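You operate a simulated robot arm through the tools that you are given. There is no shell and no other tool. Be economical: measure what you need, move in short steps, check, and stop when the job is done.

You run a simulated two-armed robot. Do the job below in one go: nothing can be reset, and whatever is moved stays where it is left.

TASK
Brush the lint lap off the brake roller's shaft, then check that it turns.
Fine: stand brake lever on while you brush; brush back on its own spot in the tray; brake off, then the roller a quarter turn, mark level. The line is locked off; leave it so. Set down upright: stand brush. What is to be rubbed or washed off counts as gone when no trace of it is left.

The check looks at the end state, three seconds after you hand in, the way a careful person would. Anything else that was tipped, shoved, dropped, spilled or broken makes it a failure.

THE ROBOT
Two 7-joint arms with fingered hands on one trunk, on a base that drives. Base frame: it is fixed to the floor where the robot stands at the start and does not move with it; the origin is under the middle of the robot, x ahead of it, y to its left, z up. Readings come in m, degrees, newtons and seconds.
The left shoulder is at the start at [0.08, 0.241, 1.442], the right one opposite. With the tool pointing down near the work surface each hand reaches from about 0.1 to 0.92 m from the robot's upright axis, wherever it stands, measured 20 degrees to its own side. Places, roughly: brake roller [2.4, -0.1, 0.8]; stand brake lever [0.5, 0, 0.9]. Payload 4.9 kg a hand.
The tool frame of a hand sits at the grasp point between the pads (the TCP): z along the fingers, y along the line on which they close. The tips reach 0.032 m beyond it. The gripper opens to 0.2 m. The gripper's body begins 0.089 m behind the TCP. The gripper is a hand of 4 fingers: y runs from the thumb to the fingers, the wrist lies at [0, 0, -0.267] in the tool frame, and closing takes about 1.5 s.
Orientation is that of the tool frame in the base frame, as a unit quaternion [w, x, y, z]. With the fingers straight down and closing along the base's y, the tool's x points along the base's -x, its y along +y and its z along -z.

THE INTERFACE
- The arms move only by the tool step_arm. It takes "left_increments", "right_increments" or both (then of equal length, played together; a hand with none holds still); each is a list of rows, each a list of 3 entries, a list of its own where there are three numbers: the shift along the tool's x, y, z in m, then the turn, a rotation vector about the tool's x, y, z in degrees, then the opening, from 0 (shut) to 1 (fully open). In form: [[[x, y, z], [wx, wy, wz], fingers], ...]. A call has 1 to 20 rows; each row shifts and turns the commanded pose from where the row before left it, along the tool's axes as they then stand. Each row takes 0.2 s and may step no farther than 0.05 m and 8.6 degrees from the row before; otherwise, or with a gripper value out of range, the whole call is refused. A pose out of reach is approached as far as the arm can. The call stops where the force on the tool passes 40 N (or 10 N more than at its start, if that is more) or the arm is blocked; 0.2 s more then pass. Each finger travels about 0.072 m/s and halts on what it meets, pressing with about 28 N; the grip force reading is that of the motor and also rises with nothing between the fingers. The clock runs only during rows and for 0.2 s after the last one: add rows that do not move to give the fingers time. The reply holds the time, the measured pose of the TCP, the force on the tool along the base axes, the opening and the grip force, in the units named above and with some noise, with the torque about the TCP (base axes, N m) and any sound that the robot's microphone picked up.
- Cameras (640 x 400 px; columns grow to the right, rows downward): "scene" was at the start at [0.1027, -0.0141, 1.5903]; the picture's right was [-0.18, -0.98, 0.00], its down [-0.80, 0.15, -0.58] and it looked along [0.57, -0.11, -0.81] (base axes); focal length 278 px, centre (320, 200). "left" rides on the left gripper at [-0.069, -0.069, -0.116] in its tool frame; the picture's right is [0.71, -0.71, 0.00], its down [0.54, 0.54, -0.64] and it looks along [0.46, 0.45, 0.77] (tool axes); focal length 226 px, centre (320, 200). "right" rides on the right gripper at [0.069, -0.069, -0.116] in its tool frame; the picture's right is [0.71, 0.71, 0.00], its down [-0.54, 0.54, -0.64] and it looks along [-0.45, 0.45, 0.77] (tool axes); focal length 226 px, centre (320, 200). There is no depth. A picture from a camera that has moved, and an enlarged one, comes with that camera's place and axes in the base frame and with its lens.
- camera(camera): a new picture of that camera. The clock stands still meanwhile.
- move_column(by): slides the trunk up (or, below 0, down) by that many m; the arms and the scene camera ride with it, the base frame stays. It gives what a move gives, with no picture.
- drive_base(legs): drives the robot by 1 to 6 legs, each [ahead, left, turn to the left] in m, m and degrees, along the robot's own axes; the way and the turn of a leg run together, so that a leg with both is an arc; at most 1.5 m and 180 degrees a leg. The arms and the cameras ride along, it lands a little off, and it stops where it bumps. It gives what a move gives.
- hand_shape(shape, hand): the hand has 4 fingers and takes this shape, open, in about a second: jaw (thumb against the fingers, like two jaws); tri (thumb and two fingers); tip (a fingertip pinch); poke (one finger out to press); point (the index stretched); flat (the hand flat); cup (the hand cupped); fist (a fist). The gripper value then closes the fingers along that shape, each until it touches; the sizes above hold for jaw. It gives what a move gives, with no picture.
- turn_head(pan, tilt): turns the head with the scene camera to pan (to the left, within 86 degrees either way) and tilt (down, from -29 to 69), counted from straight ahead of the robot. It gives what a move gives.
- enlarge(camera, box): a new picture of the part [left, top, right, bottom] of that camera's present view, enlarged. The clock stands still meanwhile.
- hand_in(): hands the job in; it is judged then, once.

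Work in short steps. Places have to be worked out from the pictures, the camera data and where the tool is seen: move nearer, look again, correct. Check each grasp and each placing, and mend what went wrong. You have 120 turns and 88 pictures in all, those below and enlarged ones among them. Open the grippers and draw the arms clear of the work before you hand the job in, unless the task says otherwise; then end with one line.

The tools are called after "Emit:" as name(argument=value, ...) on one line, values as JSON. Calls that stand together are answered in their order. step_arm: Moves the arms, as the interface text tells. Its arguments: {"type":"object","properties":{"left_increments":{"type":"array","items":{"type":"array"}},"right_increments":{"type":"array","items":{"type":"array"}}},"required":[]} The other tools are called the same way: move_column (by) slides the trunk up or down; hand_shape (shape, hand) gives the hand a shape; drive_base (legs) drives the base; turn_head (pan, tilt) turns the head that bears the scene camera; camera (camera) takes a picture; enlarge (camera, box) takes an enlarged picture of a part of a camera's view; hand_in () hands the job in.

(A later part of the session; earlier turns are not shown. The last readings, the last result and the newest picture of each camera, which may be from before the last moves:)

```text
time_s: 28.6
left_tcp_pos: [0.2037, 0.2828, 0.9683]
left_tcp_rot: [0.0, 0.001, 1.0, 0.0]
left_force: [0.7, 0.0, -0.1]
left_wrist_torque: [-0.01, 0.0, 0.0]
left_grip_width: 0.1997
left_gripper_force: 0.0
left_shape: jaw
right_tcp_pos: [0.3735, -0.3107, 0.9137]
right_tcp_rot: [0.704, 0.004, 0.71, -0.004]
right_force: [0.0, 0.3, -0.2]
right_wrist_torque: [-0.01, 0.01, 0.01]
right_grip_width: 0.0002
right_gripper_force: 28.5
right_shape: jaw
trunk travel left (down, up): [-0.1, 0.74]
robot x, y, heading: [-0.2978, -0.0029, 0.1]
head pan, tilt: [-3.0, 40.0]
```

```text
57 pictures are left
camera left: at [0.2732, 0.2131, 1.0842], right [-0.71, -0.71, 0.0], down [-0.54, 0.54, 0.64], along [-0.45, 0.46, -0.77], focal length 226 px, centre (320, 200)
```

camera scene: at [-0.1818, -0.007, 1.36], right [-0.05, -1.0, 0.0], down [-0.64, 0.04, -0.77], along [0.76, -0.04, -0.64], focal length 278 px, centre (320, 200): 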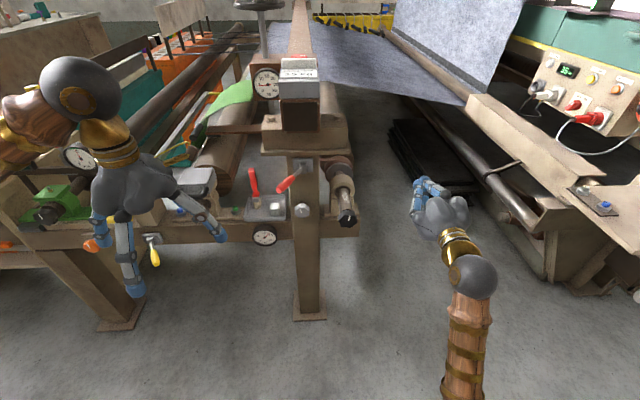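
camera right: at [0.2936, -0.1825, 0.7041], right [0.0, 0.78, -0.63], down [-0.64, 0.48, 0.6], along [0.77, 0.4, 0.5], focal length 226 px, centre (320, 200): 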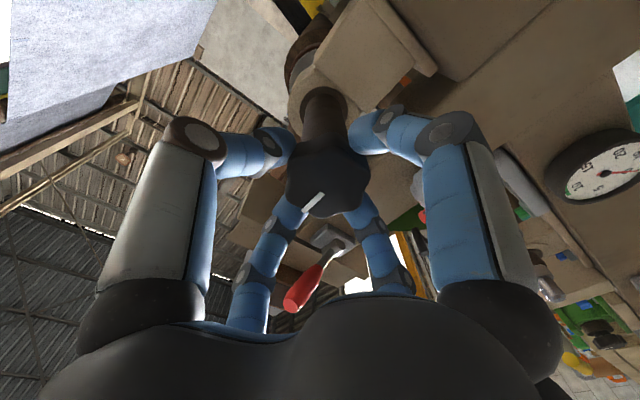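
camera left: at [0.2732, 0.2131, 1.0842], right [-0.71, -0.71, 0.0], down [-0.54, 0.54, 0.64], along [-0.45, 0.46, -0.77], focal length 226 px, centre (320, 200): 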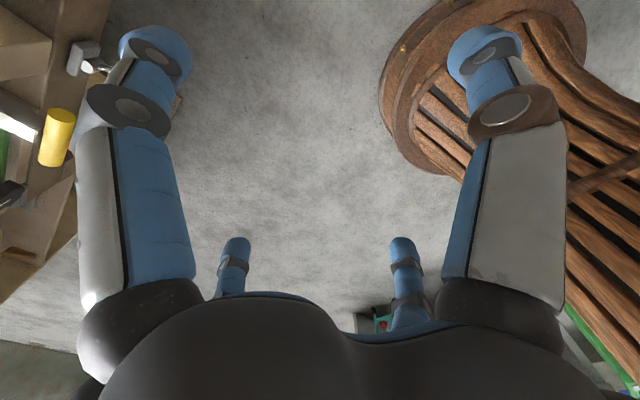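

Lever and brake stay on. I drive 0.15 m ahead so the left arm reaches the brush, then look from above.

Emit:
drive_base(legs=[[0.15, 0, 0]])

Emit:
turn_head(pan=15, tilt=45)

Emit:
camera(camera="scene")

Emit:
enlarge(camera="scene", box=[280, 110, 400, 185])

```text
time_s: 30.0
left_tcp_pos: [0.3498, 0.2837, 0.9669]
left_tcp_rot: [-0.001, -0.001, 1.0, 0.0]
left_force: [1.0, 0.1, 0.1]
left_wrist_torque: [0.01, 0.03, 0.04]
left_grip_width: 0.1997
left_gripper_force: 0.2
left_shape: jaw
right_tcp_pos: [0.5221, -0.3099, 0.9128]
right_tcp_rot: [0.704, 0.004, 0.71, -0.003]
right_force: [-0.1, 1.1, -0.5]
right_wrist_torque: [-0.01, -0.02, -0.03]
right_grip_width: 0.0
right_gripper_force: 28.1
right_shape: jaw
trunk travel left (down, up): [-0.1, 0.74]
robot x, y, heading: [-0.1551, -0.0009, -0.0]
head pan, tilt: [-3.0, 40.0]
```

```text
time_s: 30.8
left_tcp_pos: [0.3476, 0.2842, 0.9675]
left_tcp_rot: [0.0, 0.0, 1.0, 0.0]
left_force: [1.0, -0.8, 0.2]
left_wrist_torque: [0.01, 0.0, 0.04]
left_grip_width: 0.1998
left_gripper_force: 0.0
left_shape: jaw
right_tcp_pos: [0.5212, -0.3099, 0.9129]
right_tcp_rot: [0.705, 0.004, 0.71, -0.003]
right_force: [-0.3, 0.0, -0.5]
right_wrist_torque: [-0.02, 0.0, -0.04]
right_grip_width: 0.0
right_gripper_force: 27.6
right_shape: jaw
trunk travel left (down, up): [-0.1, 0.74]
robot x, y, heading: [-0.1516, -0.0002, 0.1]
head pan, tilt: [15.0, 45.0]
```

```text
56 pictures are left
camera scene: at [-0.0426, 0.0194, 1.3528], right [0.26, -0.97, 0.0], down [-0.68, -0.18, -0.71], along [0.68, 0.18, -0.71], focal length 278 px, centre (320, 200)
```

scene: 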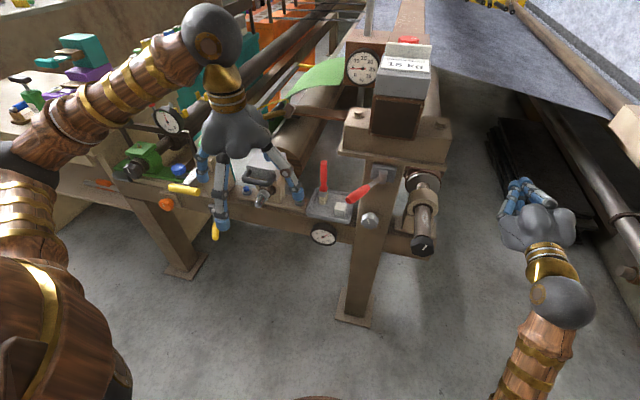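

```text
5.33 times, centred on (340, 148) of scene
camera zoom: at [-0.0426, 0.0194, 1.3528], right [0.26, -0.97, 0.0], down [-0.68, -0.18, -0.71], along [0.68, 0.18, -0.71], focal length 1481 px, centre (213, 480)
```

zoom: 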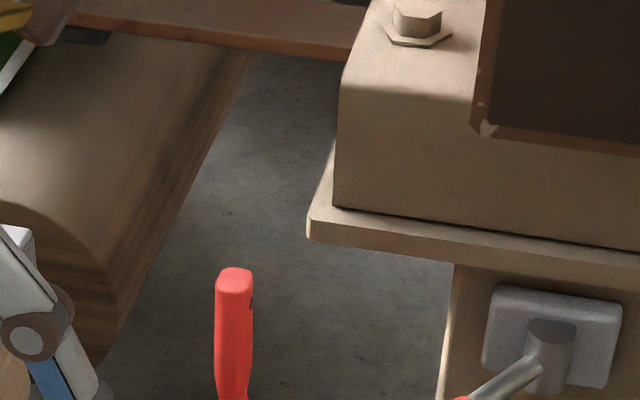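

Brush top refined to ≈(0.633,0.185,0.82); the press plate edge is at y≈0.12. I tilt the left hand 15° (wrist to the left) to clear the plate and come over the brush.

Emit:
step_arm(left_increments=[[[0, 0, 0], [7.5, 0, 0], 0.8], [[0, 0, 0], [7.5, 0, 0], 0.6], [[-0.0407, -0.0109, 0.006], [0, 0, 0], 0.45], [[-0.0407, -0.0109, 0.013], [0, 0, 0], 0.45], [[-0.0407, -0.0109, 0.013], [0, 0, 0], 0.45], [[-0.0407, -0.0109, 0.013], [0, 0, 0], 0.45], [[-0.0407, -0.0109, 0.013], [0, 0, 0], 0.45], [[-0.0407, -0.0109, 0.01], [0, 0, 0], 0.45], [[-0.0407, -0.0109, 0.005], [0, 0, 0], 0.45], [[0, 0, 0], [0, 0, 0], 0.45]])

Emit:
camera(camera="left")

Emit:
enlarge(camera="scene", box=[220, 80, 420, 205])

```text
time_s: 33.0
left_tcp_pos: [0.6344, 0.1916, 0.9167]
left_tcp_rot: [-0.001, -0.001, 0.991, -0.131]
left_force: [0.4, -0.3, -0.6]
left_wrist_torque: [0.0, -0.03, 0.03]
left_grip_width: 0.0903
left_gripper_force: 0.1
left_shape: jaw
right_tcp_pos: [0.5202, -0.3079, 0.9143]
right_tcp_rot: [0.705, 0.004, 0.709, -0.004]
right_force: [0.5, 0.1, 0.4]
right_wrist_torque: [0.0, 0.0, 0.01]
right_grip_width: 0.0001
right_gripper_force: 28.0
right_shape: jaw
trunk travel left (down, up): [-0.1, 0.74]
robot x, y, heading: [-0.1531, 0.0022, 0.1]
head pan, tilt: [15.0, 45.0]
```

```text
54 pictures are left
camera left: at [0.7043, 0.1553, 1.0472], right [-0.71, -0.68, 0.18], down [-0.54, 0.69, 0.48], along [-0.46, 0.24, -0.86], focal length 226 px, centre (320, 200)
```

left: 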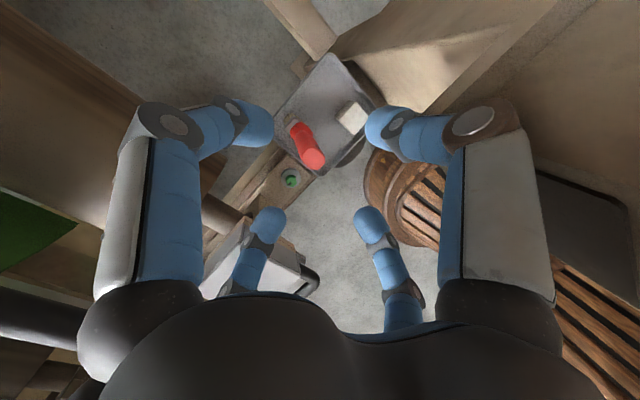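

```text
3.20 times, centred on (320, 142) of scene
camera zoom: at [-0.0432, 0.0203, 1.3528], right [0.26, -0.97, 0.0], down [-0.68, -0.18, -0.71], along [0.68, 0.18, -0.71], focal length 888 px, centre (320, 384)
```

zoom: 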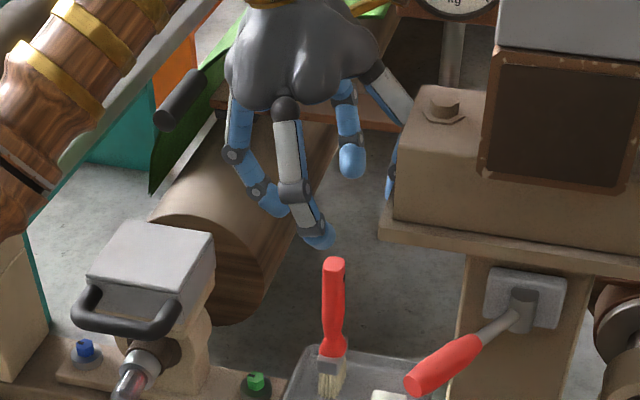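

Brush top lies at ≈(0.627,0.187). I descend around the handle in small steps.

Emit:
step_arm(left_increments=[[[0.006, 0, 0.02], [0, 0, 0], 0.45], [[0, 0.006, 0.025], [0, 0, 0], 0.45], [[0, 0.006, 0.025], [0, 0, 0], 0.45], [[0, 0.008, 0.025], [0, 0, 0], 0.45]])

Emit:
camera(camera="left")

Emit:
enlarge(camera="scene", box=[220, 80, 420, 205])

```text
time_s: 34.0
left_tcp_pos: [0.6277, 0.1854, 0.8217]
left_tcp_rot: [0.0, -0.001, 0.991, -0.131]
left_force: [0.0, -0.2, 0.9]
left_wrist_torque: [-0.01, -0.01, 0.0]
left_grip_width: 0.0902
left_gripper_force: 0.0
left_shape: jaw
right_tcp_pos: [0.5216, -0.3095, 0.9136]
right_tcp_rot: [0.705, 0.004, 0.709, -0.004]
right_force: [0.4, 0.0, -0.1]
right_wrist_torque: [0.0, -0.03, 0.04]
right_grip_width: 0.0
right_gripper_force: 27.9
right_shape: jaw
trunk travel left (down, up): [-0.1, 0.74]
robot x, y, heading: [-0.1517, -0.0004, -0.0]
head pan, tilt: [15.0, 45.0]
```

```text
52 pictures are left
camera left: at [0.6988, 0.1486, 0.9519], right [-0.71, -0.68, 0.18], down [-0.54, 0.69, 0.48], along [-0.46, 0.24, -0.86], focal length 226 px, centre (320, 200)
```

left: 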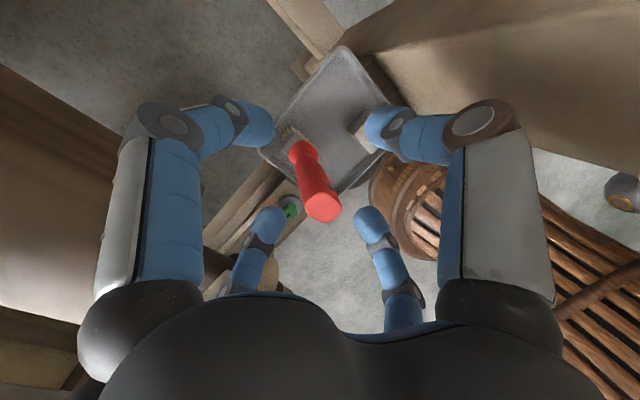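

```text
3.20 times, centred on (320, 142) of scene
camera zoom: at [-0.0418, 0.0197, 1.3527], right [0.26, -0.97, 0.0], down [-0.68, -0.18, -0.71], along [0.68, 0.18, -0.71], focal length 888 px, centre (320, 384)
```

zoom: 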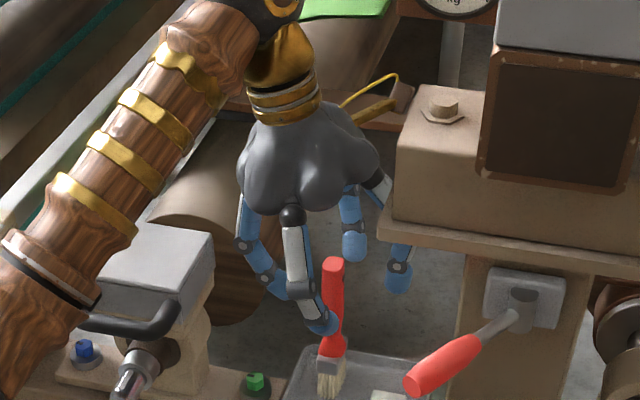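

Brush top is exactly at the TCP. Descend 3 cm more then close.

Emit:
step_arm(left_increments=[[[0, 0.004, 0.015], [0, 0, 0], 0.45], [[0, 0.005, 0.017], [0, 0, 0], 0.45], [[0, 0, 0], [0, 0, 0], 0.3], [[0, 0, 0], [0, 0, 0], 0.15], [[0, 0, 0], [0, 0, 0], 0.05], [[0, 0, 0], [0, 0, 0], 0], [[0, 0, 0], [0, 0, 0], 0]])

Emit:
camera(camera="left")

Emit:
enlarge(camera="scene", box=[220, 80, 420, 205])

```text
time_s: 35.6
left_tcp_pos: [0.6272, 0.1866, 0.7894]
left_tcp_rot: [0.0, -0.001, 0.991, -0.13]
left_force: [-0.7, 0.4, 0.2]
left_wrist_torque: [0.03, -0.04, -0.04]
left_grip_width: 0.0191
left_gripper_force: 27.6
left_shape: jaw
right_tcp_pos: [0.5214, -0.3092, 0.913]
right_tcp_rot: [0.705, 0.004, 0.71, -0.004]
right_force: [0.4, 0.1, 0.6]
right_wrist_torque: [0.01, 0.01, -0.02]
right_grip_width: 0.0
right_gripper_force: 27.8
right_shape: jaw
trunk travel left (down, up): [-0.1, 0.74]
robot x, y, heading: [-0.1529, 0.0005, 0.1]
head pan, tilt: [15.0, 45.0]
```

```text
50 pictures are left
camera left: at [0.6976, 0.1504, 0.919], right [-0.71, -0.68, 0.18], down [-0.54, 0.69, 0.48], along [-0.46, 0.24, -0.86], focal length 226 px, centre (320, 200)
```

left: 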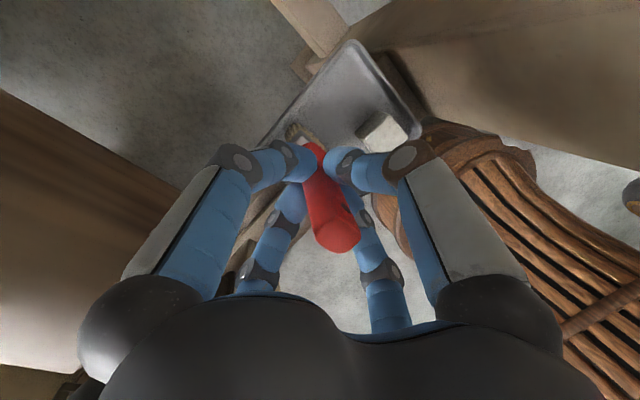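

```text
3.20 times, centred on (320, 142) of scene
camera zoom: at [-0.0422, 0.0195, 1.3527], right [0.26, -0.97, 0.0], down [-0.68, -0.18, -0.71], along [0.68, 0.18, -0.71], focal length 888 px, centre (320, 384)
```

zoom: 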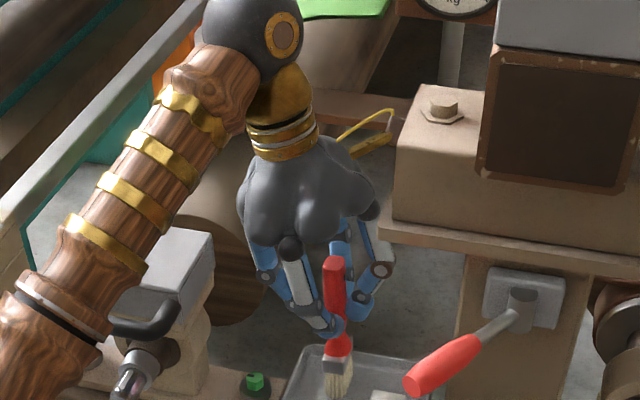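

Gripped (19 mm). I lift the brush 14 cm straight up and check.

Emit:
step_arm(left_increments=[[[0, -0.005, -0.02], [0, 0, 0], 0], [[0, -0.01, -0.037], [0, 0, 0], 0], [[0, -0.01, -0.039], [0, 0, 0], 0], [[0, -0.01, -0.039], [0, 0, 0], 0], [[0, 0, 0], [0, 0, 0], 0]])

Emit:
enlarge(camera="scene", box=[220, 60, 440, 198])

```text
time_s: 36.8
left_tcp_pos: [0.626, 0.1891, 0.9251]
left_tcp_rot: [0.0, -0.001, 0.991, -0.131]
left_force: [0.2, -1.0, -1.4]
left_wrist_torque: [0.01, 0.01, 0.01]
left_grip_width: 0.0193
left_gripper_force: 27.9
left_shape: jaw
right_tcp_pos: [0.5214, -0.3088, 0.9128]
right_tcp_rot: [0.705, 0.003, 0.709, -0.003]
right_force: [-0.8, -0.1, 0.3]
right_wrist_torque: [-0.01, -0.02, 0.0]
right_grip_width: 0.0
right_gripper_force: 27.9
right_shape: jaw
trunk travel left (down, up): [-0.1, 0.74]
robot x, y, heading: [-0.1512, -0.0042, -0.3]
head pan, tilt: [15.0, 45.0]
```

```text
2.90 times, centred on (330, 129) of scene
camera zoom: at [-0.0417, 0.0199, 1.3526], right [0.26, -0.97, 0.0], down [-0.68, -0.18, -0.71], along [0.68, 0.18, -0.71], focal length 805 px, centre (291, 406)
```

zoom: 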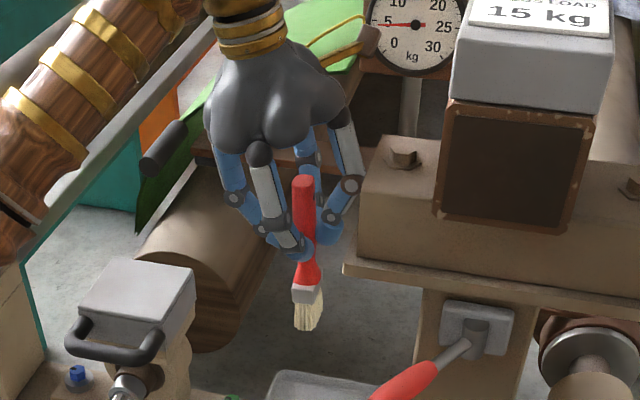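

Brush held. Pull back from the stand, then slide right in front of the lever to the shaft line; the right hand shifts outward for room.

Emit:
step_arm(left_increments=[[[0.049, 0, 0], [0, 0, 0], 0], [[0.049, 0, 0], [0, 0, 0], 0], [[0.049, 0, 0], [0, 0, 0], 0], [[0.049, 0, 0], [0, 0, 0], 0], [[0.049, 0, 0], [0, 0, 0], 0], [[0.049, 0, 0], [0, 0, 0], 0], [[0.032, 0, 0], [0, 0, 0], 0], [[0, -0.0446, 0.0068], [0, 0, 0], 0], [[0, -0.0446, 0.0068], [0, 0, 0], 0], [[0, -0.0446, 0.0068], [0, 0, 0], 0], [[0, -0.0446, 0.0068], [0, 0, 0], 0], [[0, -0.0446, 0.0068], [0, 0, 0], 0], [[0, -0.0446, 0.0068], [0, 0, 0], 0], [[0, -0.0446, 0.0068], [0, 0, 0], 0]], right_increments=[[[0, -0.02, 0], [0, 0, 0], 0], [[0, -0.02, 0], [0, 0, 0], 0], [[0, -0.02, 0], [0, 0, 0], 0], [[0, -0.02, 0], [0, 0, 0], 0], [[0, -0.02, 0], [0, 0, 0], 0], [[0, 0, 0], [0, 0, 0], 0], [[0, 0, 0], [0, 0, 0], 0], [[0, 0, 0], [0, 0, 0], 0], [[0, 0, 0], [0, 0, 0], 0], [[0, 0, 0], [0, 0, 0], 0], [[0, 0, 0], [0, 0, 0], 0], [[0, 0, 0], [0, 0, 0], 0], [[0, 0, 0], [0, 0, 0], 0], [[0, 0, 0], [0, 0, 0], 0]])

Emit:
turn_head(pan=-8, tilt=48)

Emit:
camera(camera="scene")

```text
time_s: 39.8
left_tcp_pos: [0.3564, -0.0961, 0.9672]
left_tcp_rot: [-0.005, 0.004, 0.991, -0.13]
left_force: [0.3, -1.9, -0.7]
left_wrist_torque: [0.03, 0.0, 0.04]
left_grip_width: 0.0192
left_gripper_force: 28.3
left_shape: jaw
left hand out of reach, approached as far as the arm can: row 12, 13, 14
right_tcp_pos: [0.5206, -0.4084, 0.912]
right_tcp_rot: [0.704, 0.004, 0.71, -0.002]
right_force: [-0.4, -0.1, 0.3]
right_wrist_torque: [0.0, -0.03, 0.07]
right_grip_width: 0.0002
right_gripper_force: 27.8
right_shape: jaw
trunk travel left (down, up): [-0.1, 0.74]
robot x, y, heading: [-0.1521, 0.0014, -0.1]
head pan, tilt: [15.0, 45.0]
```

```text
time_s: 40.7
left_tcp_pos: [0.356, -0.0952, 0.9664]
left_tcp_rot: [-0.005, 0.005, 0.991, -0.132]
left_force: [0.0, -0.1, -1.4]
left_wrist_torque: [0.05, 0.03, 0.02]
left_grip_width: 0.0192
left_gripper_force: 27.9
left_shape: jaw
right_tcp_pos: [0.5188, -0.4085, 0.914]
right_tcp_rot: [0.705, 0.005, 0.709, -0.005]
right_force: [0.0, 0.6, -0.4]
right_wrist_torque: [0.02, 0.0, -0.03]
right_grip_width: 0.0001
right_gripper_force: 28.2
right_shape: jaw
trunk travel left (down, up): [-0.1, 0.74]
robot x, y, heading: [-0.153, -0.0033, 0.0]
head pan, tilt: [-8.0, 48.0]
```

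```text
47 pictures are left
camera scene: at [-0.0426, -0.0128, 1.3485], right [-0.14, -0.99, 0.0], down [-0.74, 0.1, -0.67], along [0.66, -0.09, -0.74], focal length 278 px, centre (320, 200)
```

scene: 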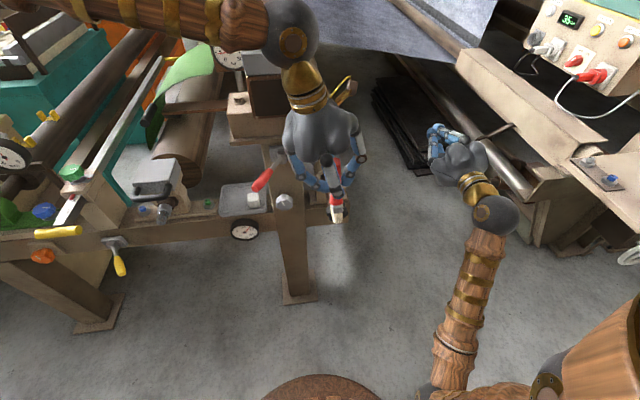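

Too close for this pose; back the base 0.15 m, which also clears space, then pitch the brush.

Emit:
drive_base(legs=[[-0.16, 0, 0]])

Emit:
step_arm(left_increments=[[[-0.04, 0, 0], [0, -7.245, 1.94], 0], [[-0.04, 0, 0], [0, -7.245, 1.94], 0], [[-0.03, 0, 0], [0, -7.245, 1.94], 0], [[0, 0, 0], [0, -7.245, 1.94], 0], [[0, 0, 0], [0, -7.245, 1.94], 0], [[0, 0, 0], [0, -7.245, 1.94], 0], [[0, 0, 0], [0, 0, 0], 0]])

Emit:
enlarge(camera="scene", box=[220, 60, 440, 198])

```text
time_s: 42.1
left_tcp_pos: [0.1926, -0.096, 0.9674]
left_tcp_rot: [-0.006, 0.002, 0.991, -0.132]
left_force: [-0.2, 0.4, -0.7]
left_wrist_torque: [-0.02, -0.02, -0.03]
left_grip_width: 0.0192
left_gripper_force: 28.1
left_shape: jaw
right_tcp_pos: [0.3575, -0.4063, 0.9153]
right_tcp_rot: [0.705, 0.004, 0.709, -0.003]
right_force: [-0.7, -0.2, -0.1]
right_wrist_torque: [-0.01, 0.0, -0.05]
right_grip_width: 0.0
right_gripper_force: 28.0
right_shape: jaw
trunk travel left (down, up): [-0.1, 0.74]
robot x, y, heading: [-0.311, -0.0015, 0.2]
head pan, tilt: [-8.0, 48.0]
```

```text
time_s: 43.7
left_tcp_pos: [0.434, -0.0386, 1.0714]
left_tcp_rot: [0.361, 0.066, 0.922, -0.122]
left_force: [-5.6, -0.4, -5.7]
left_wrist_torque: [-0.03, 0.68, -0.06]
left_grip_width: 0.0194
left_gripper_force: 28.1
left_shape: jaw
left hand out of reach, approached as far as the arm can: row 1, 2, 3, 4, 5, 6
right_tcp_pos: [0.3584, -0.4074, 0.9137]
right_tcp_rot: [0.705, 0.004, 0.71, -0.003]
right_force: [-0.3, 0.5, 0.3]
right_wrist_torque: [-0.05, 0.02, 0.02]
right_grip_width: 0.0
right_gripper_force: 28.6
right_shape: jaw
trunk travel left (down, up): [-0.1, 0.74]
robot x, y, heading: [-0.316, -0.0018, 0.5]
head pan, tilt: [-8.0, 48.0]
```

```text
2.90 times, centred on (330, 129) of scene
camera zoom: at [-0.2049, -0.0131, 1.3485], right [-0.14, -0.99, 0.0], down [-0.74, 0.1, -0.67], along [0.66, -0.09, -0.74], focal length 805 px, centre (291, 406)
```

zoom: 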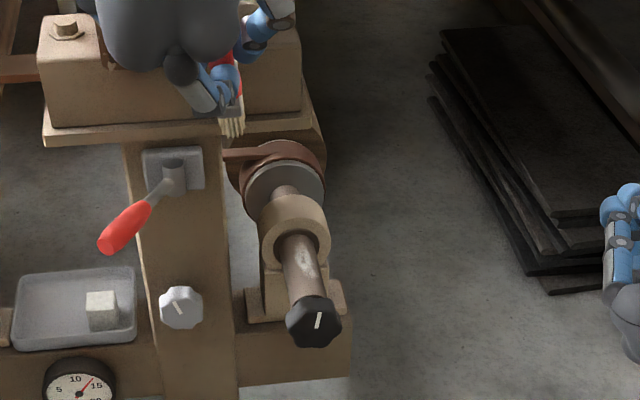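

The arm was driven off-pose and the brush lightly touches the press block front. Back the base 0.12 m to break contact and get into better reach.

Emit:
drive_base(legs=[[-0.13, 0, 0]])

Emit:
camera(camera="scene")

```text
time_s: 45.0
left_tcp_pos: [0.3046, -0.0363, 1.0719]
left_tcp_rot: [0.361, 0.064, 0.922, -0.122]
left_force: [-0.3, -0.8, -1.2]
left_wrist_torque: [0.04, 0.07, 0.01]
left_grip_width: 0.0193
left_gripper_force: 28.5
left_shape: jaw
right_tcp_pos: [0.2309, -0.4046, 0.9145]
right_tcp_rot: [0.705, 0.002, 0.71, -0.001]
right_force: [-1.7, 0.5, 0.4]
right_wrist_torque: [0.0, 0.02, 0.0]
right_grip_width: 0.0001
right_gripper_force: 27.6
right_shape: jaw
trunk travel left (down, up): [-0.1, 0.74]
robot x, y, heading: [-0.4437, -0.0018, 0.1]
head pan, tilt: [-8.0, 48.0]
```

```text
45 pictures are left
camera scene: at [-0.3334, -0.0129, 1.3486], right [-0.13, -0.99, 0.0], down [-0.74, 0.1, -0.67], along [0.66, -0.09, -0.74], focal length 278 px, centre (320, 200)
```

scene: 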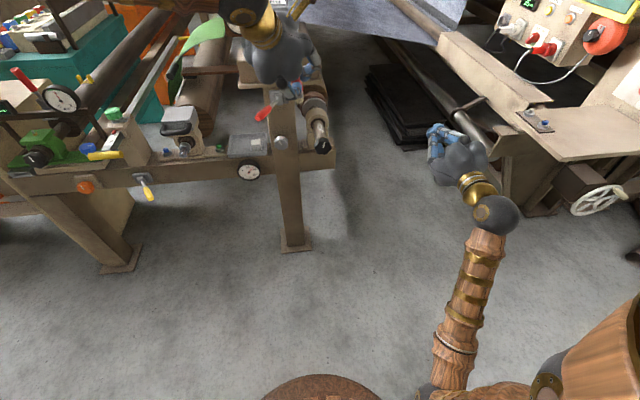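

Emit:
step_arm(left_increments=[[[0, 0, 0], [0, 0, 0], 0], [[-0.0335, 0.0032, 0.012], [0, 0, 0], 0], [[0, 0, 0], [0, 0, 0], 0]])

```text
time_s: 45.8
left_tcp_pos: [0.3387, -0.0373, 1.0864]
left_tcp_rot: [0.362, 0.064, 0.922, -0.121]
left_force: [-1.1, 0.3, -0.4]
left_wrist_torque: [0.06, 0.01, 0.03]
left_grip_width: 0.0193
left_gripper_force: 27.9
left_shape: jaw
right_tcp_pos: [0.2298, -0.4065, 0.9151]
right_tcp_rot: [0.705, 0.002, 0.709, -0.001]
right_force: [0.3, -1.0, -0.7]
right_wrist_torque: [0.01, 0.02, 0.01]
right_grip_width: 0.0
right_gripper_force: 28.2
right_shape: jaw
trunk travel left (down, up): [-0.1, 0.74]
robot x, y, heading: [-0.441, -0.004, 0.5]
head pan, tilt: [-8.0, 48.0]
```

Pose tracks again. Move to a standby point with the bristles about 6 cm above the shaft.

Emit:
step_arm(left_increments=[[[0, -0.03, 0.008], [0, 0, 0], 0], [[0, -0.03, 0.008], [0, 0, 0], 0], [[0.025, 0, 0.035], [0, 0, 0], 0], [[0.025, 0, 0.035], [0, 0, 0], 0], [[0.025, 0.002, 0.036], [0, 0, 0], 0], [[0, 0, 0], [0, 0, 0], 0]])

Emit:
turn_head(pan=-8, tilt=35)

Emit:
enlarge(camera="scene", box=[220, 120, 420, 245])

Emit:
camera(camera="left")

```text
time_s: 47.2
left_tcp_pos: [0.3509, -0.1193, 0.9551]
left_tcp_rot: [0.361, 0.064, 0.922, -0.121]
left_force: [-0.1, -0.2, -1.7]
left_wrist_torque: [0.0, 0.05, 0.04]
left_grip_width: 0.0195
left_gripper_force: 27.9
left_shape: jaw
right_tcp_pos: [0.2304, -0.4052, 0.9139]
right_tcp_rot: [0.705, 0.002, 0.709, -0.002]
right_force: [0.4, -0.6, 0.3]
right_wrist_torque: [0.0, 0.03, 0.03]
right_grip_width: 0.0
right_gripper_force: 27.6
right_shape: jaw
trunk travel left (down, up): [-0.1, 0.74]
robot x, y, heading: [-0.4421, -0.003, 0.2]
head pan, tilt: [-8.0, 48.0]
```

```text
time_s: 47.9
left_tcp_pos: [0.3524, -0.1203, 0.9545]
left_tcp_rot: [0.361, 0.064, 0.922, -0.122]
left_force: [-0.6, 0.3, 0.1]
left_wrist_torque: [-0.01, 0.08, -0.01]
left_grip_width: 0.0191
left_gripper_force: 28.0
left_shape: jaw
right_tcp_pos: [0.2319, -0.404, 0.9143]
right_tcp_rot: [0.704, 0.003, 0.71, -0.002]
right_force: [-0.5, -0.2, 0.3]
right_wrist_torque: [0.0, 0.0, -0.01]
right_grip_width: 0.0
right_gripper_force: 27.8
right_shape: jaw
trunk travel left (down, up): [-0.1, 0.74]
robot x, y, heading: [-0.4431, -0.0037, 0.3]
head pan, tilt: [-8.0, 35.0]
```

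```text
3.20 times, centred on (320, 182) of scene
camera zoom: at [-0.3233, -0.0142, 1.3675], right [-0.13, -0.99, 0.0], down [-0.57, 0.08, -0.82], along [0.81, -0.11, -0.57], focal length 888 px, centre (320, 256)
```

zoom: 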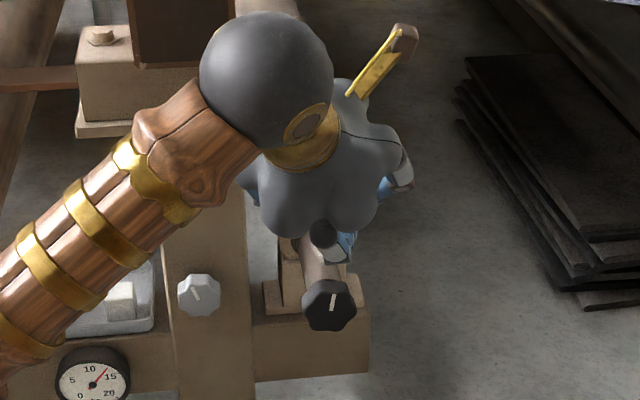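

```text
43 pictures are left
camera left: at [0.3132, -0.1579, 1.097], right [-0.66, -0.66, -0.36], down [-0.7, 0.71, -0.01], along [0.26, 0.24, -0.93], focal length 226 px, centre (320, 200)
```

left: 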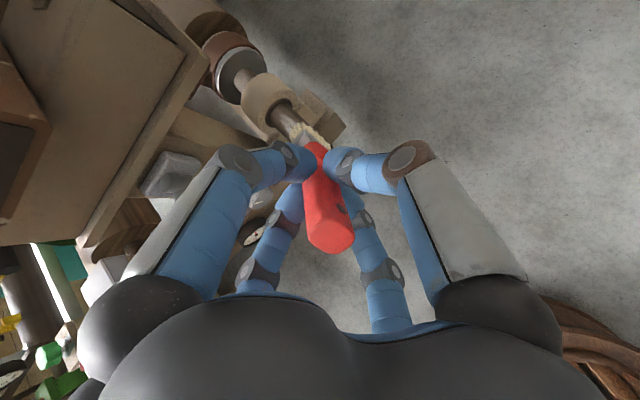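

Emit:
enlarge(camera="left", box=[220, 60, 420, 185])

```text
3.20 times, centred on (320, 122) of left
camera zoom: at [0.3132, -0.1579, 1.097], right [-0.66, -0.66, -0.36], down [-0.7, 0.71, -0.01], along [0.26, 0.24, -0.93], focal length 723 px, centre (320, 448)
```

zoom: 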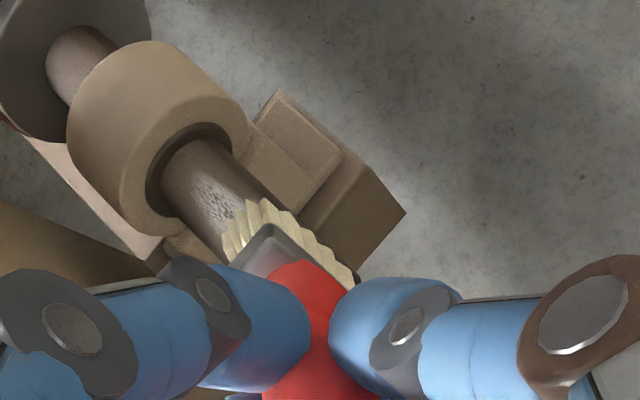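

Bristle centre is ≈15 mm right of the TCP line; the lint lies at x≈0.48–0.53 on the shaft top. Bring the bristles onto it lightly.

Emit:
step_arm(left_increments=[[[-0.006, 0.0119, 0.0238], [0, 0, 0], 0], [[-0.006, 0.0119, 0.0238], [0, 0, 0], 0], [[-0.006, 0.0119, 0.0238], [0, 0, 0], 0], [[0.0085, 0.0022, 0.0082], [0, 0, 0], 0], [[0, 0, 0], [0, 0, 0], 0]])

Emit:
enlarge(camera="left", box=[220, 60, 420, 185])

```text
time_s: 49.1
left_tcp_pos: [0.4195, -0.1086, 0.9002]
left_tcp_rot: [0.362, 0.066, 0.922, -0.122]
left_force: [-0.1, -0.5, -0.5]
left_wrist_torque: [0.02, 0.03, 0.02]
left_grip_width: 0.0193
left_gripper_force: 28.3
left_shape: jaw
right_tcp_pos: [0.2304, -0.4046, 0.9136]
right_tcp_rot: [0.704, 0.001, 0.71, -0.001]
right_force: [-0.1, -0.4, -0.1]
right_wrist_torque: [-0.03, -0.03, -0.02]
right_grip_width: 0.0
right_gripper_force: 27.2
right_shape: jaw
trunk travel left (down, up): [-0.1, 0.74]
robot x, y, heading: [-0.4375, -0.0018, 0.5]
head pan, tilt: [-8.0, 35.0]
```

```text
3.20 times, centred on (320, 122) of left
camera zoom: at [0.3801, -0.1463, 1.042], right [-0.66, -0.66, -0.36], down [-0.7, 0.71, -0.01], along [0.26, 0.24, -0.93], focal length 723 px, centre (320, 448)
```

zoom: 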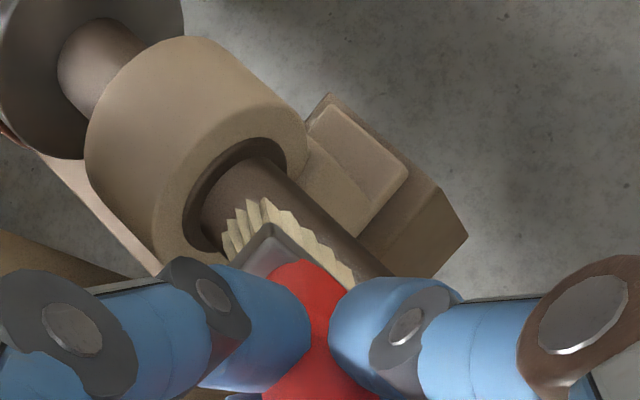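

No contact yet. Lower gradually with small back strokes, watching force.

Emit:
step_arm(left_increments=[[[0.0085, -0.0015, -0.0055], [0, 0, 0], 0], [[0.0035, 0.0009, 0.0034], [0, 0, 0], 0], [[0.0035, 0.0009, 0.0034], [0, 0, 0], 0], [[0, 0, 0], [0, 0, 0], 0]])

```text
time_s: 50.1
left_tcp_pos: [0.4067, -0.1083, 0.8909]
left_tcp_rot: [0.363, 0.064, 0.922, -0.121]
left_force: [-1.3, 0.5, 8.3]
left_wrist_torque: [-0.04, -0.52, 0.03]
left_grip_width: 0.0192
left_gripper_force: 27.8
left_shape: jaw
right_tcp_pos: [0.2322, -0.4045, 0.914]
right_tcp_rot: [0.705, 0.002, 0.709, -0.001]
right_force: [-0.8, 0.2, 0.8]
right_wrist_torque: [-0.03, 0.0, -0.02]
right_grip_width: 0.0003
right_gripper_force: 27.9
right_shape: jaw
trunk travel left (down, up): [-0.1, 0.74]
robot x, y, heading: [-0.442, -0.0015, 0.2]
head pan, tilt: [-8.0, 35.0]
```

8 N of contact. Stroke back and forth along the shaft, then with sideways shifts.

Emit:
step_arm(left_increments=[[[0.01414, -0.00366, -0.01366], [0, 0, 0], 0], [[0.01414, -0.00366, -0.01366], [0, 0, 0], 0], [[-0.01414, 0.00366, 0.01366], [0, 0, 0], 0], [[-0.01414, 0.00366, 0.01366], [0, 0, 0], 0], [[-0.0092, 0.0024, 0.0089], [0, 0, 0], 0], [[0, -0.0097, 0.0026], [0, 0, 0], 0], [[0.01414, -0.00366, -0.01366], [0, 0, 0], 0], [[0.01414, -0.00366, -0.01366], [0, 0, 0], 0], [[0.0071, -0.0018, -0.0068], [0, 0, 0], 0], [[0, 0.0193, -0.0052], [0, 0, 0], 0], [[-0.01414, 0.00366, 0.01366], [0, 0, 0], 0], [[-0.01414, 0.00366, 0.01366], [0, 0, 0], 0], [[-0.0071, 0.0018, 0.0068], [0, 0, 0], 0], [[0, -0.0097, 0.0026], [0, 0, 0], 0], [[0, 0, 0], [0, 0, 0], 0]])

Emit:
enlarge(camera="left", box=[220, 60, 420, 185])

```text
time_s: 53.3
left_tcp_pos: [0.4194, -0.1094, 0.8885]
left_tcp_rot: [0.363, 0.064, 0.922, -0.121]
left_force: [-2.0, 3.1, 7.5]
left_wrist_torque: [0.13, -0.47, 0.19]
left_grip_width: 0.0197
left_gripper_force: 27.6
left_shape: jaw
right_tcp_pos: [0.2307, -0.4039, 0.9165]
right_tcp_rot: [0.705, 0.001, 0.709, -0.001]
right_force: [-1.1, -0.1, -0.2]
right_wrist_torque: [0.0, 0.01, 0.01]
right_grip_width: 0.0
right_gripper_force: 27.8
right_shape: jaw
trunk travel left (down, up): [-0.1, 0.74]
robot x, y, heading: [-0.4408, -0.0, 0.1]
head pan, tilt: [-8.0, 35.0]
```

```text
3.20 times, centred on (320, 122) of left
camera zoom: at [0.3807, -0.1465, 1.0307], right [-0.66, -0.66, -0.36], down [-0.7, 0.71, -0.01], along [0.26, 0.24, -0.93], focal length 723 px, centre (320, 448)
```

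zoom: 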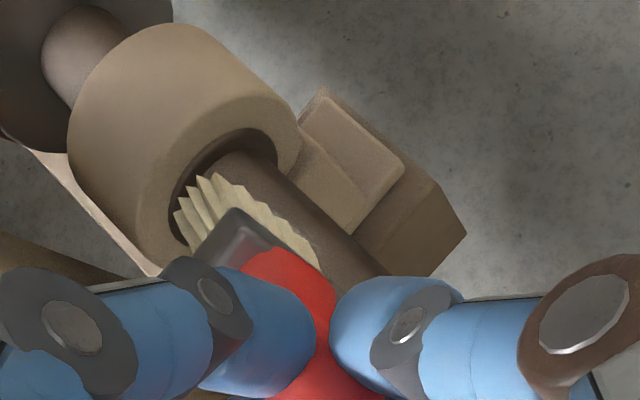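

Lift off and back to inspect.

Emit:
step_arm(left_increments=[[[-0.0141, -0.0037, -0.0137], [0, 0, 0], 0], [[-0.0141, -0.0037, -0.0137], [0, 0, 0], 0], [[0.02, -0.0075, -0.04], [0, 0, 0], 0], [[0.035, -0.009, -0.034], [0, 0, 0], 0], [[0, 0, 0], [0, 0, 0], 0]])

Emit:
enlarge(camera="left", box=[200, 40, 360, 140])

```text
time_s: 54.5
left_tcp_pos: [0.3272, -0.0997, 0.9462]
left_tcp_rot: [0.361, 0.064, 0.923, -0.121]
left_force: [0.6, -0.2, -1.1]
left_wrist_torque: [0.0, 0.05, -0.01]
left_grip_width: 0.0194
left_gripper_force: 27.4
left_shape: jaw
right_tcp_pos: [0.2321, -0.405, 0.9132]
right_tcp_rot: [0.705, 0.002, 0.709, -0.001]
right_force: [0.7, -0.9, 0.4]
right_wrist_torque: [-0.08, -0.02, -0.03]
right_grip_width: 0.0002
right_gripper_force: 27.7
right_shape: jaw
trunk travel left (down, up): [-0.1, 0.74]
robot x, y, heading: [-0.4433, -0.0017, 0.3]
head pan, tilt: [-8.0, 35.0]
```

```text
4.00 times, centred on (280, 90) of left
camera zoom: at [0.2891, -0.1376, 1.0882], right [-0.66, -0.66, -0.36], down [-0.7, 0.71, -0.01], along [0.26, 0.24, -0.93], focal length 904 px, centre (480, 640)
```

zoom: 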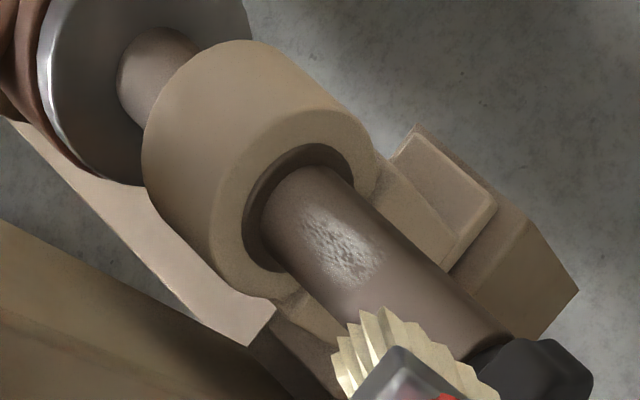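

The lint is still there but looks paler. I go back with more strokes and slightly more pressure along x 0.47–0.53, plus across.

Emit:
step_arm(left_increments=[[[-0.0035, 0.0054, 0.0305], [0, 0, 0], 0], [[-0.0035, 0.0054, 0.0305], [0, 0, 0], 0], [[-0.0035, 0.0054, 0.0305], [0, 0, 0], 0], [[-0.01414, 0.00366, 0.01366], [0, 0, 0], 0], [[0.01414, -0.00366, -0.01366], [0, 0, 0], 0], [[0.01414, -0.00366, -0.01366], [0, 0, 0], 0], [[-0.01414, 0.00366, 0.01366], [0, 0, 0], 0], [[-0.01414, 0.00366, 0.01366], [0, 0, 0], 0], [[0.01414, -0.00366, -0.01366], [0, 0, 0], 0], [[0.01414, -0.00366, -0.01366], [0, 0, 0], 0], [[-0.01414, 0.00366, 0.01366], [0, 0, 0], 0], [[-0.01414, 0.00366, 0.01366], [0, 0, 0], 0], [[0, 0.0145, -0.0039], [0, 0, 0], 0], [[0, -0.0145, 0.0039], [0, 0, 0], 0], [[0, -0.0145, 0.0039], [0, 0, 0], 0], [[0.0071, 0.0127, -0.0107], [0, 0, 0], 0], [[0, 0.0145, -0.0039], [0, 0, 0], 0], [[0.0071, -0.0163, -0.0029], [0, 0, 0], 0], [[0, -0.0145, 0.0039], [0, 0, 0], 0], [[0, 0.0145, -0.0039], [0, 0, 0], 0]])

Emit:
step_arm(left_increments=[[[-0.0141, -0.0037, -0.0137], [0, 0, 0], 0], [[-0.0141, -0.0037, -0.0137], [0, 0, 0], 0], [[0.02, -0.0075, -0.04], [0, 0, 0], 0], [[0.03, -0.008, -0.03], [0, 0, 0], 0], [[0, 0, 0], [0, 0, 0], 0]])

Emit:
enlarge(camera="left", box=[200, 40, 360, 140])

```text
time_s: 58.7
left_tcp_pos: [0.4012, -0.1143, 0.8867]
left_tcp_rot: [0.361, 0.064, 0.922, -0.122]
left_force: [-0.5, -2.7, 1.0]
left_wrist_torque: [-0.24, -0.08, -0.15]
left_grip_width: 0.0197
left_gripper_force: 28.3
left_shape: jaw
right_tcp_pos: [0.232, -0.4054, 0.9136]
right_tcp_rot: [0.705, 0.003, 0.709, -0.002]
right_force: [0.1, 0.0, 0.5]
right_wrist_torque: [-0.02, 0.06, -0.03]
right_grip_width: 0.0
right_gripper_force: 28.5
right_shape: jaw
trunk travel left (down, up): [-0.1, 0.74]
robot x, y, heading: [-0.4439, 0.0003, 0.4]
head pan, tilt: [-8.0, 35.0]
```

```text
time_s: 59.9
left_tcp_pos: [0.3158, -0.1105, 0.9459]
left_tcp_rot: [0.36, 0.066, 0.922, -0.122]
left_force: [0.2, 0.7, 0.2]
left_wrist_torque: [-0.02, 0.02, 0.02]
left_grip_width: 0.0196
left_gripper_force: 27.9
left_shape: jaw
right_tcp_pos: [0.2315, -0.4037, 0.9138]
right_tcp_rot: [0.704, 0.002, 0.71, -0.001]
right_force: [-0.8, -0.7, -0.3]
right_wrist_torque: [-0.01, -0.02, 0.03]
right_grip_width: 0.0
right_gripper_force: 28.2
right_shape: jaw
trunk travel left (down, up): [-0.1, 0.74]
robot x, y, heading: [-0.4388, 0.0008, 0.4]
head pan, tilt: [-8.0, 35.0]
```

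```text
4.00 times, centred on (280, 90) of left
camera zoom: at [0.2774, -0.1472, 1.0878], right [-0.66, -0.66, -0.36], down [-0.7, 0.71, -0.01], along [0.26, 0.24, -0.93], focal length 904 px, centre (480, 640)
```

zoom: 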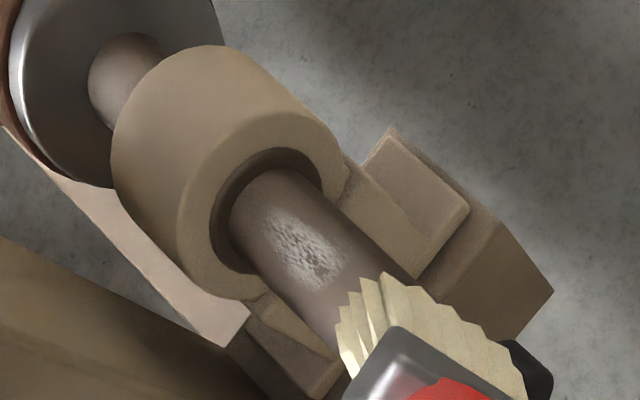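

The brush's wide side lies in the pitch plane, so only a corner touched the shaft. The brush now aligns with the tool axis, so I'll roll the hand about it to bring the wide edge across the shaft; try half first.

Emit:
step_arm(left_increments=[[[0, 0, -0.02], [0, 0, 0], 0], [[0, 0, 0], [0, 0, 8.5], 0], [[0, 0, 0], [0, 0, 8.5], 0], [[0, 0, 0], [0, 0, 8.5], 0], [[0, 0, 0], [0, 0, 8.5], 0], [[0, 0, 0], [0, 0, 8.5], 0]])

```text
time_s: 61.3
left_tcp_pos: [0.3032, -0.1029, 0.9575]
left_tcp_rot: [0.381, 0.395, 0.836, 0.018]
left_force: [0.3, -0.4, -1.1]
left_wrist_torque: [0.02, 0.07, 0.01]
left_grip_width: 0.0198
left_gripper_force: 28.5
left_shape: jaw
right_tcp_pos: [0.2315, -0.4045, 0.915]
right_tcp_rot: [0.705, 0.001, 0.71, -0.001]
right_force: [0.4, -0.2, -0.4]
right_wrist_torque: [-0.02, 0.04, -0.01]
right_grip_width: 0.0
right_gripper_force: 27.9
right_shape: jaw
trunk travel left (down, up): [-0.1, 0.74]
robot x, y, heading: [-0.4413, -0.0005, 0.4]
head pan, tilt: [-8.0, 35.0]
```

Works. Complete the roll and look.

Emit:
step_arm(left_increments=[[[0, 0, 0], [0, 0, 8.5], 0], [[0, 0, 0], [0, 0, 8.5], 0], [[0, 0, 0], [0, 0, 8.5], 0], [[0, 0, 0], [0, 0, 8.5], 0], [[0, 0, 0], [0, 0, 8.5], 0], [[0, 0, 0], [0, 0, 0], 0]])

Emit:
camera(camera="left")

Emit:
camera(camera="scene")

```text
time_s: 62.7
left_tcp_pos: [0.3035, -0.1036, 0.958]
left_tcp_rot: [0.348, 0.672, 0.636, 0.154]
left_force: [1.2, 0.0, -1.6]
left_wrist_torque: [0.01, 0.06, -0.02]
left_grip_width: 0.0194
left_gripper_force: 28.1
left_shape: jaw
right_tcp_pos: [0.232, -0.4045, 0.914]
right_tcp_rot: [0.705, 0.002, 0.709, -0.002]
right_force: [-0.4, -0.4, 0.0]
right_wrist_torque: [-0.05, 0.0, 0.0]
right_grip_width: 0.0001
right_gripper_force: 28.4
right_shape: jaw
trunk travel left (down, up): [-0.1, 0.74]
robot x, y, heading: [-0.4422, -0.0013, 0.7]
head pan, tilt: [-8.0, 35.0]
```

```text
37 pictures are left
camera left: at [0.1677, -0.1428, 1.0117], right [-0.43, 0.64, -0.64], down [0.06, 0.72, 0.69], along [0.9, 0.25, -0.35], focal length 226 px, centre (320, 200)
```

left: 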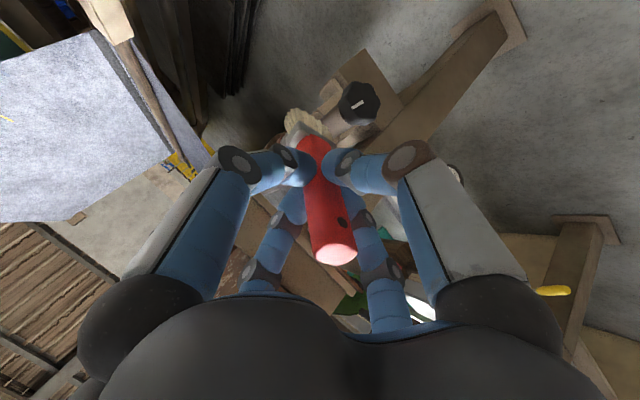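

```text
36 pictures are left
camera scene: at [-0.3234, -0.0144, 1.3675], right [-0.13, -0.99, 0.0], down [-0.57, 0.08, -0.82], along [0.81, -0.11, -0.57], focal length 278 px, centre (320, 200)
```

scene: 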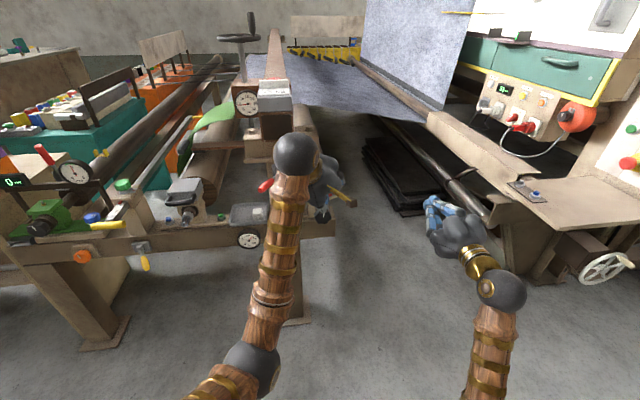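

Emit:
enlarge(camera="left", box=[260, 60, 400, 160])

```text
4.00 times, centred on (330, 110) of left
camera zoom: at [0.1677, -0.1428, 1.0117], right [-0.43, 0.64, -0.64], down [0.06, 0.72, 0.69], along [0.9, 0.25, -0.35], focal length 904 px, centre (280, 560)
```

zoom: 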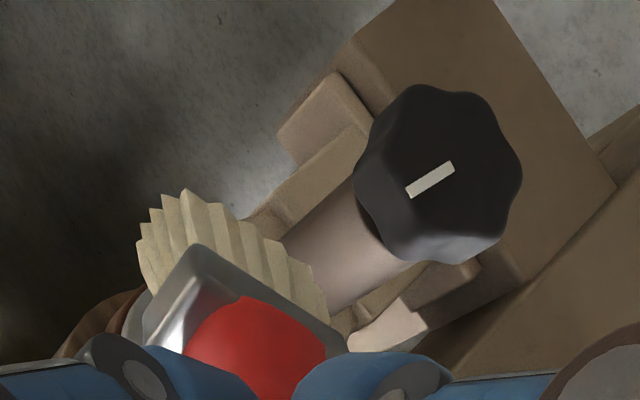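

Now the wide edge lies across the shaft. I yaw 15° to straighten the brush along x and hover the bristles over the lint.

Emit:
step_arm(left_increments=[[[0, 0, 0], [-1.77, 4.98, -5.34], 0], [[0, 0, 0], [-1.77, 4.98, -5.34], 0], [[0.0008, 0.0113, 0.0272], [0, 0, 0], 0], [[0.0008, 0.0113, 0.0272], [0, 0, 0], 0], [[0.0008, 0.0113, 0.0272], [0, 0, 0], 0], [[0.0008, 0.0113, 0.0272], [0, 0, 0], 0], [[0, 0, 0], [0, 0, 0], 0]])

Emit:
enlarge(camera="left", box=[260, 60, 400, 160])

```text
time_s: 64.3
left_tcp_pos: [0.4108, -0.0994, 0.9084]
left_tcp_rot: [0.326, 0.581, 0.719, 0.199]
left_force: [-0.8, 0.9, -0.3]
left_wrist_torque: [0.0, 0.07, 0.02]
left_grip_width: 0.0195
left_gripper_force: 27.8
left_shape: jaw
right_tcp_pos: [0.2317, -0.4047, 0.9144]
right_tcp_rot: [0.704, 0.002, 0.71, -0.001]
right_force: [1.1, 0.5, -1.0]
right_wrist_torque: [0.03, 0.02, 0.02]
right_grip_width: 0.0003
right_gripper_force: 27.3
right_shape: jaw
trunk travel left (down, up): [-0.1, 0.74]
robot x, y, heading: [-0.4418, 0.0013, 0.4]
head pan, tilt: [-8.0, 35.0]
```

```text
4.00 times, centred on (330, 110) of left
camera zoom: at [0.2898, -0.1723, 0.9625], right [-0.58, 0.51, -0.64], down [-0.13, 0.72, 0.69], along [0.81, 0.48, -0.35], focal length 904 px, centre (280, 560)
```

zoom: 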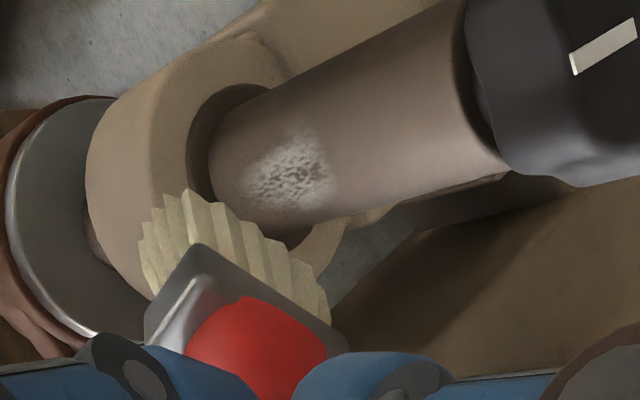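

Lint nearest the cap is already reduced; the rest sits under the bristles now. Descend to contact.

Emit:
step_arm(left_increments=[[[0.0014, -0.004, 0.0043], [0, 0, 0], 0], [[0.0014, -0.004, 0.0043], [0, 0, 0], 0], [[0.0014, -0.004, 0.0043], [0, 0, 0], 0], [[0.0012, -0.0033, 0.0036], [0, 0, 0], 0], [[0, 0, 0], [0, 0, 0], 0]])

Emit:
enlarge(camera="left", box=[260, 60, 400, 160])

```text
time_s: 65.5
left_tcp_pos: [0.4111, -0.099, 0.8878]
left_tcp_rot: [0.325, 0.582, 0.719, 0.198]
left_force: [-0.5, 0.0, -1.3]
left_wrist_torque: [0.02, 0.03, 0.02]
left_grip_width: 0.0197
left_gripper_force: 28.2
left_shape: jaw
right_tcp_pos: [0.2323, -0.4055, 0.9144]
right_tcp_rot: [0.705, 0.001, 0.709, -0.001]
right_force: [-0.5, 0.1, -0.1]
right_wrist_torque: [0.01, -0.03, -0.01]
right_grip_width: 0.0001
right_gripper_force: 28.3
right_shape: jaw
trunk travel left (down, up): [-0.1, 0.74]
robot x, y, heading: [-0.4418, -0.0005, 0.4]
head pan, tilt: [-8.0, 35.0]
```

```text
4.00 times, centred on (330, 110) of left
camera zoom: at [0.2906, -0.1718, 0.9399], right [-0.58, 0.51, -0.64], down [-0.13, 0.72, 0.69], along [0.81, 0.48, -0.35], focal length 904 px, centre (280, 560)
```

zoom: 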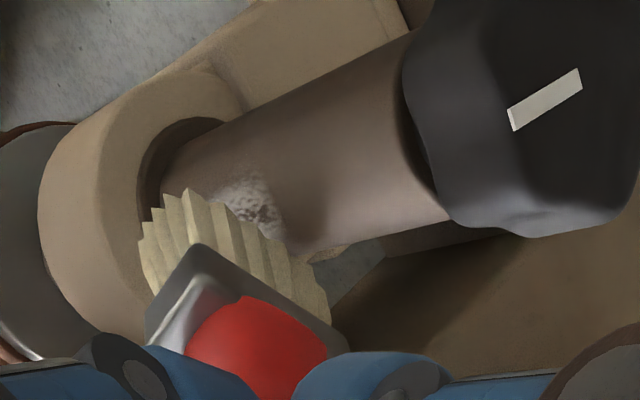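

Just above contact; shift 8 mm right and descend further.

Emit:
step_arm(left_increments=[[[-0.0077, -0.0019, 0.0008], [0, 0, 0], 0], [[0.0012, -0.0033, 0.0036], [0, 0, 0], 0], [[0.0012, -0.0033, 0.0036], [0, 0, 0], 0], [[0, 0, 0], [0, 0, 0], 0]])

```text
time_s: 66.5
left_tcp_pos: [0.4099, -0.1075, 0.8777]
left_tcp_rot: [0.326, 0.582, 0.719, 0.198]
left_force: [-0.9, 0.7, 3.5]
left_wrist_torque: [0.09, -0.17, 0.04]
left_grip_width: 0.0195
left_gripper_force: 27.7
left_shape: jaw
right_tcp_pos: [0.2313, -0.4044, 0.9149]
right_tcp_rot: [0.705, 0.001, 0.709, -0.001]
right_force: [-0.3, 0.7, 1.0]
right_wrist_torque: [0.0, -0.03, -0.03]
right_grip_width: 0.0001
right_gripper_force: 28.4
right_shape: jaw
trunk travel left (down, up): [-0.1, 0.74]
robot x, y, heading: [-0.4452, -0.0046, 0.7]
head pan, tilt: [-8.0, 35.0]
```

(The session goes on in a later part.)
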